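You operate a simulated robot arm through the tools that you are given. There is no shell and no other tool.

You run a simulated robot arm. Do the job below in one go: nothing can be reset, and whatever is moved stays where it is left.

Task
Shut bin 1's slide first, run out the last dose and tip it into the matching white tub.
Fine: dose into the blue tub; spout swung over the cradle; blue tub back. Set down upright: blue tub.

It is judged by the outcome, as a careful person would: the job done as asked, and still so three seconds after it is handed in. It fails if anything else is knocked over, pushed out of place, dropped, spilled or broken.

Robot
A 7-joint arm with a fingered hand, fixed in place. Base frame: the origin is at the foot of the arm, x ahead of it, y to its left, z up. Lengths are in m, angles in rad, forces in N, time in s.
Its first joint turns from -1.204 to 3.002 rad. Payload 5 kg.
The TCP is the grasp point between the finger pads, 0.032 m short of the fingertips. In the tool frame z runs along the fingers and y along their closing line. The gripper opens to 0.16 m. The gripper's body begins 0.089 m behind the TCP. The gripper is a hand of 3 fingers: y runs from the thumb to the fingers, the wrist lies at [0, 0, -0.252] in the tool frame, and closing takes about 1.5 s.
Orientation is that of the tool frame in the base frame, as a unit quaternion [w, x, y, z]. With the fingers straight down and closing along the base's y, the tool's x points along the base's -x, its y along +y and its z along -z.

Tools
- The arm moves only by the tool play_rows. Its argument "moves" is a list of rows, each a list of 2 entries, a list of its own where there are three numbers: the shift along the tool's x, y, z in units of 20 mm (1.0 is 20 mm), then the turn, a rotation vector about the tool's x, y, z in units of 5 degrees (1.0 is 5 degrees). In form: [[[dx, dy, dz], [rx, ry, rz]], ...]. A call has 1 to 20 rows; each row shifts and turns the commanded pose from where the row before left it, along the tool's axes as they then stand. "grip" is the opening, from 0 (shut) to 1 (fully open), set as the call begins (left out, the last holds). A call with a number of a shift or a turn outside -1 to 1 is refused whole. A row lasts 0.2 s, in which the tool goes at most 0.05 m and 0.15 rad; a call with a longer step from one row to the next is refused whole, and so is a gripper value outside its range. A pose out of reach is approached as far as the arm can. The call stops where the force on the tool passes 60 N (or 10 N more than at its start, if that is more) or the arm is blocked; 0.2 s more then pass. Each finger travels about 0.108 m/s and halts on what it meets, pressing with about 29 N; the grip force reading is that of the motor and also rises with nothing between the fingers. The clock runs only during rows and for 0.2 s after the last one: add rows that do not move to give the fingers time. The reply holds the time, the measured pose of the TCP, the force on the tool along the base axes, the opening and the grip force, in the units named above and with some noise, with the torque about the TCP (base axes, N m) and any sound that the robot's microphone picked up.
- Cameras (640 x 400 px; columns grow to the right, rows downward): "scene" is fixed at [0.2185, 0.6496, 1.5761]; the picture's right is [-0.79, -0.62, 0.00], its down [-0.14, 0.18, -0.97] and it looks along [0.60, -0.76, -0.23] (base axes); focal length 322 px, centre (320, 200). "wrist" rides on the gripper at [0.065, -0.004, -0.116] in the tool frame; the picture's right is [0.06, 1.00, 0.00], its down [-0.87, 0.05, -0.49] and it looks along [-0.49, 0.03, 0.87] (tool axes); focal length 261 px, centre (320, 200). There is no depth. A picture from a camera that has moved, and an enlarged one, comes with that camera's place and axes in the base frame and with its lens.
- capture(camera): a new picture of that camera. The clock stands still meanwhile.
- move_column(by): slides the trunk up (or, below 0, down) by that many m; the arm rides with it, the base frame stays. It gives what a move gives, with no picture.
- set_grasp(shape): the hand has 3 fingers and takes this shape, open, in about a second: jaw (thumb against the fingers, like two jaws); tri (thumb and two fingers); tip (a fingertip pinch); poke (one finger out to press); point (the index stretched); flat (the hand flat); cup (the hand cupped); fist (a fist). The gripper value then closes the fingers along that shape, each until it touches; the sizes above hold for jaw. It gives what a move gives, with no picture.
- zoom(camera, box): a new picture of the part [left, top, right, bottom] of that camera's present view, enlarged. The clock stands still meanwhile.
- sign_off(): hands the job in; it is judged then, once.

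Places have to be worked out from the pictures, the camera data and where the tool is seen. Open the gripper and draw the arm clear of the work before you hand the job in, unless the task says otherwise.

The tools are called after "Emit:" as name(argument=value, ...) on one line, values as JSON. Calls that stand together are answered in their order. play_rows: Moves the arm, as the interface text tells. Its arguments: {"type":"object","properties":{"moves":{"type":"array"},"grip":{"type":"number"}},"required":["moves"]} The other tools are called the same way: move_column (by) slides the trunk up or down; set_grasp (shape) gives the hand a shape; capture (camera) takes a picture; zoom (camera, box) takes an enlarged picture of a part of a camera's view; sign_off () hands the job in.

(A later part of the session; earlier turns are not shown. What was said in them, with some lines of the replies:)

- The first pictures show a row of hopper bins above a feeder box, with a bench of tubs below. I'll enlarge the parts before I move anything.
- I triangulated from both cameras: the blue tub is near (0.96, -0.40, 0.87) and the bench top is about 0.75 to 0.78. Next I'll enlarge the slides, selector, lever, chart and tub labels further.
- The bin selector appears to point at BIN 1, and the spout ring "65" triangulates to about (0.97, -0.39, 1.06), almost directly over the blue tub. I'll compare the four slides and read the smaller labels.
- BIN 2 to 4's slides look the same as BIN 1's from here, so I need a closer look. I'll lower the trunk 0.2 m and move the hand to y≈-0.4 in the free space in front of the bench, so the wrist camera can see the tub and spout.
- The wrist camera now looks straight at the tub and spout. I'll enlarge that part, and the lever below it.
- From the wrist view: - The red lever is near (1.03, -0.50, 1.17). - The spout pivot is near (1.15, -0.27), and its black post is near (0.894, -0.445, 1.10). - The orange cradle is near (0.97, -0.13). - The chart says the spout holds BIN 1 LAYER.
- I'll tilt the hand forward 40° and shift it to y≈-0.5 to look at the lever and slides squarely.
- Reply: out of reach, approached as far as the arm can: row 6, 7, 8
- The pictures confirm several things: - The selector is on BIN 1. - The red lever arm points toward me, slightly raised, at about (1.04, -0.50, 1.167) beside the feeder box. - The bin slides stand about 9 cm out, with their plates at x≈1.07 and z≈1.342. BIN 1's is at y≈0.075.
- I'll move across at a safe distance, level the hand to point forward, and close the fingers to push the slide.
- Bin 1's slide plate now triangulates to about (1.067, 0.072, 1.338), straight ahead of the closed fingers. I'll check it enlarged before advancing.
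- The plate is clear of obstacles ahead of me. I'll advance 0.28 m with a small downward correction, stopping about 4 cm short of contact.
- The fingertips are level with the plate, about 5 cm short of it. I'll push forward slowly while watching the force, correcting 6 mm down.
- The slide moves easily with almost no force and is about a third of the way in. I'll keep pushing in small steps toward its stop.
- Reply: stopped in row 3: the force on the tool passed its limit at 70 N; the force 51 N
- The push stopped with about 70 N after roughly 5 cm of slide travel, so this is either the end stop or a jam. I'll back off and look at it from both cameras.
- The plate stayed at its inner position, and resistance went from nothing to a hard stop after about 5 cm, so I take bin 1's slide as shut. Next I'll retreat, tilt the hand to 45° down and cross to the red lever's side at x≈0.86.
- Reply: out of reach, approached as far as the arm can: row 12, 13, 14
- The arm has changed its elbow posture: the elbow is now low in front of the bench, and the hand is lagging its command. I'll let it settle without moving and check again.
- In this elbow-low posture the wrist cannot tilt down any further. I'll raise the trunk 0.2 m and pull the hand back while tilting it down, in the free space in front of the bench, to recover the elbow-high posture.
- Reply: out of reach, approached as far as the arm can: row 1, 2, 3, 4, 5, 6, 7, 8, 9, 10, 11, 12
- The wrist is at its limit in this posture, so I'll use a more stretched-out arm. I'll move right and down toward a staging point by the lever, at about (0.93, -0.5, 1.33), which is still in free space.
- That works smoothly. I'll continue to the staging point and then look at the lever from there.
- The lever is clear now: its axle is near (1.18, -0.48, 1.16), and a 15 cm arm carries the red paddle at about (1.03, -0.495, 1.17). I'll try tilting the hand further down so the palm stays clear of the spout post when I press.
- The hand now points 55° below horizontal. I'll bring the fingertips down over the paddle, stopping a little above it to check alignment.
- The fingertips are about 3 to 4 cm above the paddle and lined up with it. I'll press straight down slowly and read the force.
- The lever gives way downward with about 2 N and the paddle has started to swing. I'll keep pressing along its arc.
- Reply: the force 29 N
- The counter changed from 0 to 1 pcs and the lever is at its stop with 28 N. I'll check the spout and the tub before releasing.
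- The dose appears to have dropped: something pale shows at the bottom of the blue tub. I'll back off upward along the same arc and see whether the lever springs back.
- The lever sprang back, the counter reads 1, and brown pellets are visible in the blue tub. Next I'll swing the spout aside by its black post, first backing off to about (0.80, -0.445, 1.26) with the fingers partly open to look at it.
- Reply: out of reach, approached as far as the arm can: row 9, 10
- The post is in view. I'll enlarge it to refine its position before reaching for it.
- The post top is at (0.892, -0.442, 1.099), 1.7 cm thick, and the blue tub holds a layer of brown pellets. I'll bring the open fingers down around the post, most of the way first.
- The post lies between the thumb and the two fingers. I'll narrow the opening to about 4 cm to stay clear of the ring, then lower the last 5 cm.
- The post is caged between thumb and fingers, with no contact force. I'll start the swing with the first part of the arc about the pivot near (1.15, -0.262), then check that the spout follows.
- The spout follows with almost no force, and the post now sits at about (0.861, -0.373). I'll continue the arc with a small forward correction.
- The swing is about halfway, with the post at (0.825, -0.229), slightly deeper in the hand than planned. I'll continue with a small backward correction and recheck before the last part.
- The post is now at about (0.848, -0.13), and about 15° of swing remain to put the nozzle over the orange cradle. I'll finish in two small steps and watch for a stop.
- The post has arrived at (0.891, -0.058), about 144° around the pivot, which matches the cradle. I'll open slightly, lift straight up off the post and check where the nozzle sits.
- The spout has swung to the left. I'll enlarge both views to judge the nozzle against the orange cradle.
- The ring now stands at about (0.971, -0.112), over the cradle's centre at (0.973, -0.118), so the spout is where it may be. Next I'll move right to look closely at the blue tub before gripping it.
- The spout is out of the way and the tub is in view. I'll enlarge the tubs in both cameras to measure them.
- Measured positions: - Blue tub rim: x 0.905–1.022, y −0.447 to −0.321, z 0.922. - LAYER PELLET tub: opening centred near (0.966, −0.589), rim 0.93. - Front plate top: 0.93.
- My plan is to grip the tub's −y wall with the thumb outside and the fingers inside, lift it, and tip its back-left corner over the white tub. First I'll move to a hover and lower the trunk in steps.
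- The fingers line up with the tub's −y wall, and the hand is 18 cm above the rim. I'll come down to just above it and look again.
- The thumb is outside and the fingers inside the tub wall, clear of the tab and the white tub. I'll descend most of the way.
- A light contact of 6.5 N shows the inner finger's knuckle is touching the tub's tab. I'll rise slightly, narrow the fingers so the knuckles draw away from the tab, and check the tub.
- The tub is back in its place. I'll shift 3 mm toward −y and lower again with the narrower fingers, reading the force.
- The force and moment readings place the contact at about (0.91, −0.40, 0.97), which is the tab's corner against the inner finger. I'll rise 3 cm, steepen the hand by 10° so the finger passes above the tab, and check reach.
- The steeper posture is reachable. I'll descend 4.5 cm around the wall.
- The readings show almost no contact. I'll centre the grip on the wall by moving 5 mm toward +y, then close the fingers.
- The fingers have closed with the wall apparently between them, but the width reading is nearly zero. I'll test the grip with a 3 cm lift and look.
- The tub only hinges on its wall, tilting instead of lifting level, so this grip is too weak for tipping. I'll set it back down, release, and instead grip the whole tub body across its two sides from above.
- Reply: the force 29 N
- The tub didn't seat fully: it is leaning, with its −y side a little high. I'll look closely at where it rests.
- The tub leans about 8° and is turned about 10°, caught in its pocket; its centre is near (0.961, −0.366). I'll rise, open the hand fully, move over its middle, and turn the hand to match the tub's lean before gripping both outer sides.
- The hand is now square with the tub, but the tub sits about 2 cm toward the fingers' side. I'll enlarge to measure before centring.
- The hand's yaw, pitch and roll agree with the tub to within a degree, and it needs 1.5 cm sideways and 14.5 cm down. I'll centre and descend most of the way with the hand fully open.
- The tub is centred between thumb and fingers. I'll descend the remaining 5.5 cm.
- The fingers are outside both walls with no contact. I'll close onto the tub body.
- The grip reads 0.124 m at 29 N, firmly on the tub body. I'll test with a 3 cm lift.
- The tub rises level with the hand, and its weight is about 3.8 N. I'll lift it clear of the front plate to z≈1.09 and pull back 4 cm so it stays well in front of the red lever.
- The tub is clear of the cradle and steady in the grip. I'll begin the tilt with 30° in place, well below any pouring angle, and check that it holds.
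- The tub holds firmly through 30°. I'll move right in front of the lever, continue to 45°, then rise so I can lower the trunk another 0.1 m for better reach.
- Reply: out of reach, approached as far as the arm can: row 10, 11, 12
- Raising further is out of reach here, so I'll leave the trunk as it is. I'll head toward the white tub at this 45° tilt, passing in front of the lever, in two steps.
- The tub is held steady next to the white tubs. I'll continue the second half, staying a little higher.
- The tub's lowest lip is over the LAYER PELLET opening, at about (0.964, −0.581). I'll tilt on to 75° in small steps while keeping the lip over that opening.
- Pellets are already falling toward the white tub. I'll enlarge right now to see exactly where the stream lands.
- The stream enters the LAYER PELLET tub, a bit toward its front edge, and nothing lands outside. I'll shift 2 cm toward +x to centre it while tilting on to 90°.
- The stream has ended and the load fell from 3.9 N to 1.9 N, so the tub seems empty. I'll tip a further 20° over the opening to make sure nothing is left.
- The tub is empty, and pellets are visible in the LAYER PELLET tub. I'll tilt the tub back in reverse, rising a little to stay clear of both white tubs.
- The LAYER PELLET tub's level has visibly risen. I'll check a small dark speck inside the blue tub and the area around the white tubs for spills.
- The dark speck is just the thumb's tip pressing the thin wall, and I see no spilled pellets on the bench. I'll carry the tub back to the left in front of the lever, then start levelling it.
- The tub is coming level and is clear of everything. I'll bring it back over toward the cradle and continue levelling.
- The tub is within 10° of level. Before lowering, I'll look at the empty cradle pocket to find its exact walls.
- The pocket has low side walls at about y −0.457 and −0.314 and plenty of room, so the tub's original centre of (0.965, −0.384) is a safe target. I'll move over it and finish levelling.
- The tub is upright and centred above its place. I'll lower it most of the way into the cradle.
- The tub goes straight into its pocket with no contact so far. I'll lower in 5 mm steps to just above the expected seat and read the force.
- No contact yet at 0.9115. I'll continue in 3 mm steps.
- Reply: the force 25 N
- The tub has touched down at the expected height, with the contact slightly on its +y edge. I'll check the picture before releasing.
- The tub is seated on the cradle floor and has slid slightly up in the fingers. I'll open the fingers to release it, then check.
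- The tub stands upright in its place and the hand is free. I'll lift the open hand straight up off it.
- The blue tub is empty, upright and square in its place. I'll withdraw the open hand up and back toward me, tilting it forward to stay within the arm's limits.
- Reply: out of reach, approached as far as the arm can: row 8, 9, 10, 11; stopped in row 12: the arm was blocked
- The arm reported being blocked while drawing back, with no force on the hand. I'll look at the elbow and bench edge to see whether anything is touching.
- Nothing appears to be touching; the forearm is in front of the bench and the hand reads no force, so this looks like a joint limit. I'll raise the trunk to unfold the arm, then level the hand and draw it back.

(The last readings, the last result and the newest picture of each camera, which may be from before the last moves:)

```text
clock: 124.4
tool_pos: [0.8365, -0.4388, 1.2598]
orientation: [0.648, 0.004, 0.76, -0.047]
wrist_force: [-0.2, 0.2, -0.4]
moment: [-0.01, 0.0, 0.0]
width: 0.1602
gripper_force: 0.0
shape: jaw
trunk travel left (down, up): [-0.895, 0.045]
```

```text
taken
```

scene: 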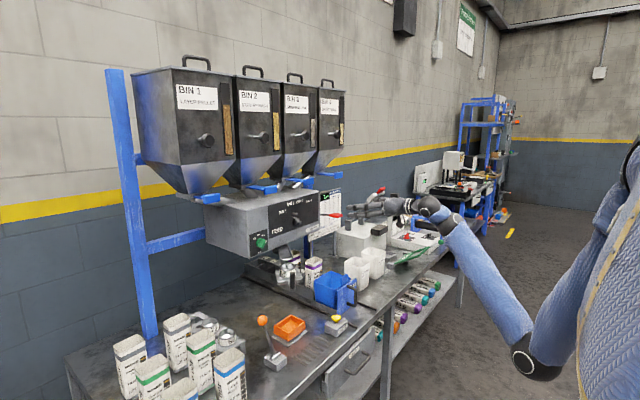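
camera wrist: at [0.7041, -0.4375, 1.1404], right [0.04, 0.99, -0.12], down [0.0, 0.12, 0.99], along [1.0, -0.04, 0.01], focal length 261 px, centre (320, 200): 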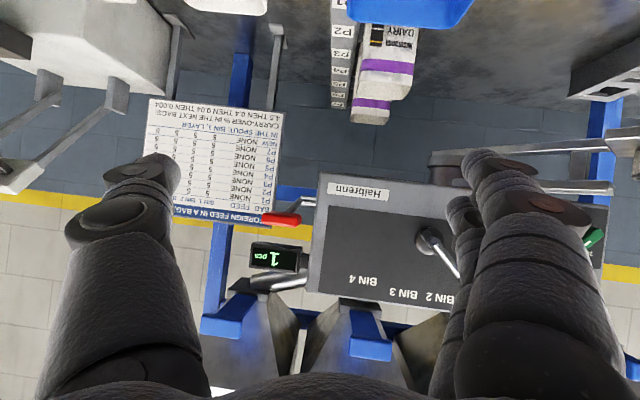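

The arm unfolded freely. I'll draw the hand further back and check the final state of everything.

Emit:
play_rows(moves=[[[0, 0, -1], [0, 0, 0]], [[0, 0, -1], [0, 0, 0]], [[0, 0, -1], [0, 0, 0]], [[0, 0, -1], [0, 0, 0]], [[0, 0, -1], [0, 0, 0]], [[0, 0, -1], [0, 0, 0]], [[0, 0, -1], [0, 0, 0]], [[0, 0, 0], [0, 0, 0]]])

Emit:
capture(camera="scene")

Emit:
zoom(camera="scene", box=[180, 150, 350, 256])

Emit:
zoom(camera="scene", box=[300, 240, 400, 320])

Emit:
zoom(camera="scene", box=[235, 235, 355, 355])

Emit:
capture(camera="wrist")

```text
clock: 126.2
tool_pos: [0.6995, -0.429, 1.2805]
orientation: [0.649, 0.004, 0.76, -0.047]
wrist_force: [0.7, -0.4, 0.7]
moment: [0.0, -0.01, 0.01]
width: 0.1599
gripper_force: 0.1
shape: jaw
trunk travel left (down, up): [-0.895, 0.045]
```

```text
taken
```

scene: 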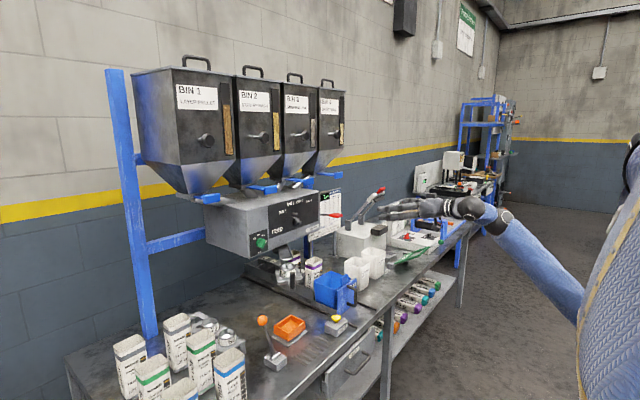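

```text
3.76 times, centred on (265, 203) of scene
camera zoom: at [0.2185, 0.6496, 1.5761], right [-0.79, -0.62, 0.0], down [-0.14, 0.18, -0.97], along [0.6, -0.76, -0.23], focal length 1212 px, centre (527, 189)
```

zoom: 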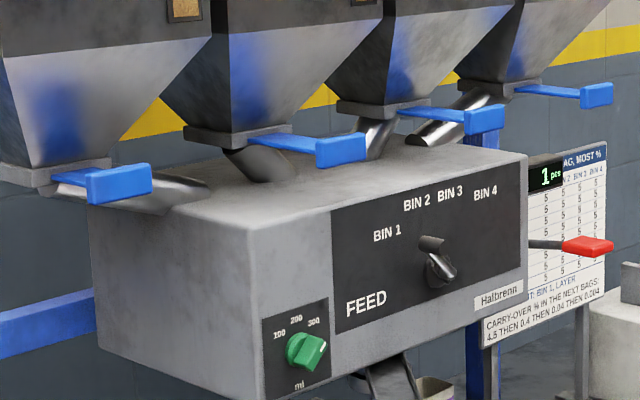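

```text
5.00 times, centred on (350, 280) of scene
camera zoom: at [0.2185, 0.6496, 1.5761], right [-0.79, -0.62, 0.0], down [-0.14, 0.18, -0.97], along [0.6, -0.76, -0.23], focal length 1610 px, centre (170, -200)
```

zoom: 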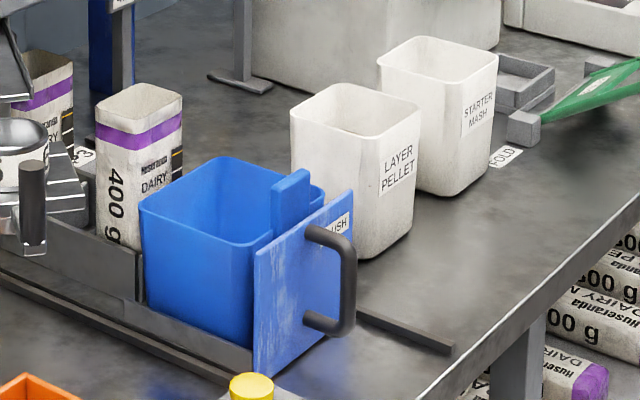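

```text
3.33 times, centred on (295, 295) of scene
camera zoom: at [0.2185, 0.6496, 1.5761], right [-0.79, -0.62, 0.0], down [-0.14, 0.18, -0.97], along [0.6, -0.76, -0.23], focal length 1074 px, centre (403, -117)
```

zoom: 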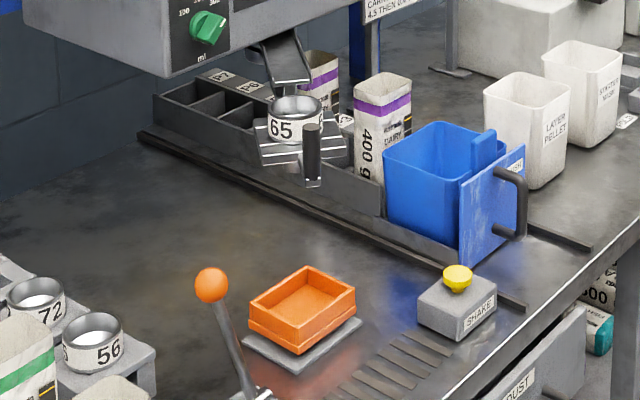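

```text
taken
camera wrist: at [0.5745, -0.4273, 1.233], right [0.06, 0.99, -0.13], down [-0.34, 0.14, 0.93], along [0.94, -0.01, 0.35], focal length 261 px, centre (320, 200)
```

wrist: 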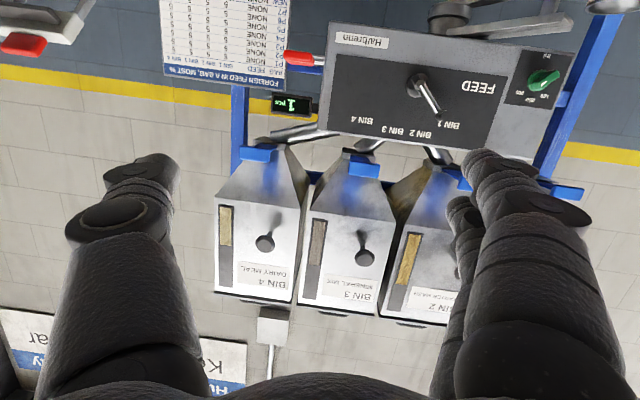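

Final check:
- **Slide:** bin 1's slide is in, with its plate about 5 cm further back than the others.
- **Dose:** the counter reads 1, and the dose is in the LAYER PELLET tub. I see no spilled pellets.
- **Spout:** it stands over the orange cradle.
- **Blue tub:** empty and upright, within about a pixel of where it started.
- **Arm:** the hand is open and clear of the bench.

I'm handing the job in.

Emit:
sign_off()

```text
The job is handed in.
```

I shut bin 1's slide, ran the last dose into the blue tub and tipped it into the LAYER PELLET tub. I've handed the job in.

- **Slide:** bin 1's slide moved in about 5 cm and met a hard stop at about 70 N. I took that as shut, since I couldn't see inside the neck. The other three slides were not touched.
- **Dose:** I pulled the red lever once, and the counter went from 0 to 1. I didn't pull it a second time to check for leftovers.
- **Tipping:** the load in the hand fell from about 3.9 N to under 2 N. The blue tub looked empty afterwards, and I saw no pellets on the bench.
- **Spout:** I swung it over the orange cradle to free the tub, and left it there.
- **Blue tub:** on my first try I gripped it by one wall. It tilted and caught in its pocket, with the dose still inside. I then gripped it across both sides. It is now back in place, upright.

While I was drawing back, the arm reported being blocked once. The hand read no force and I saw nothing touching. The hand is now open and clear of the bench.
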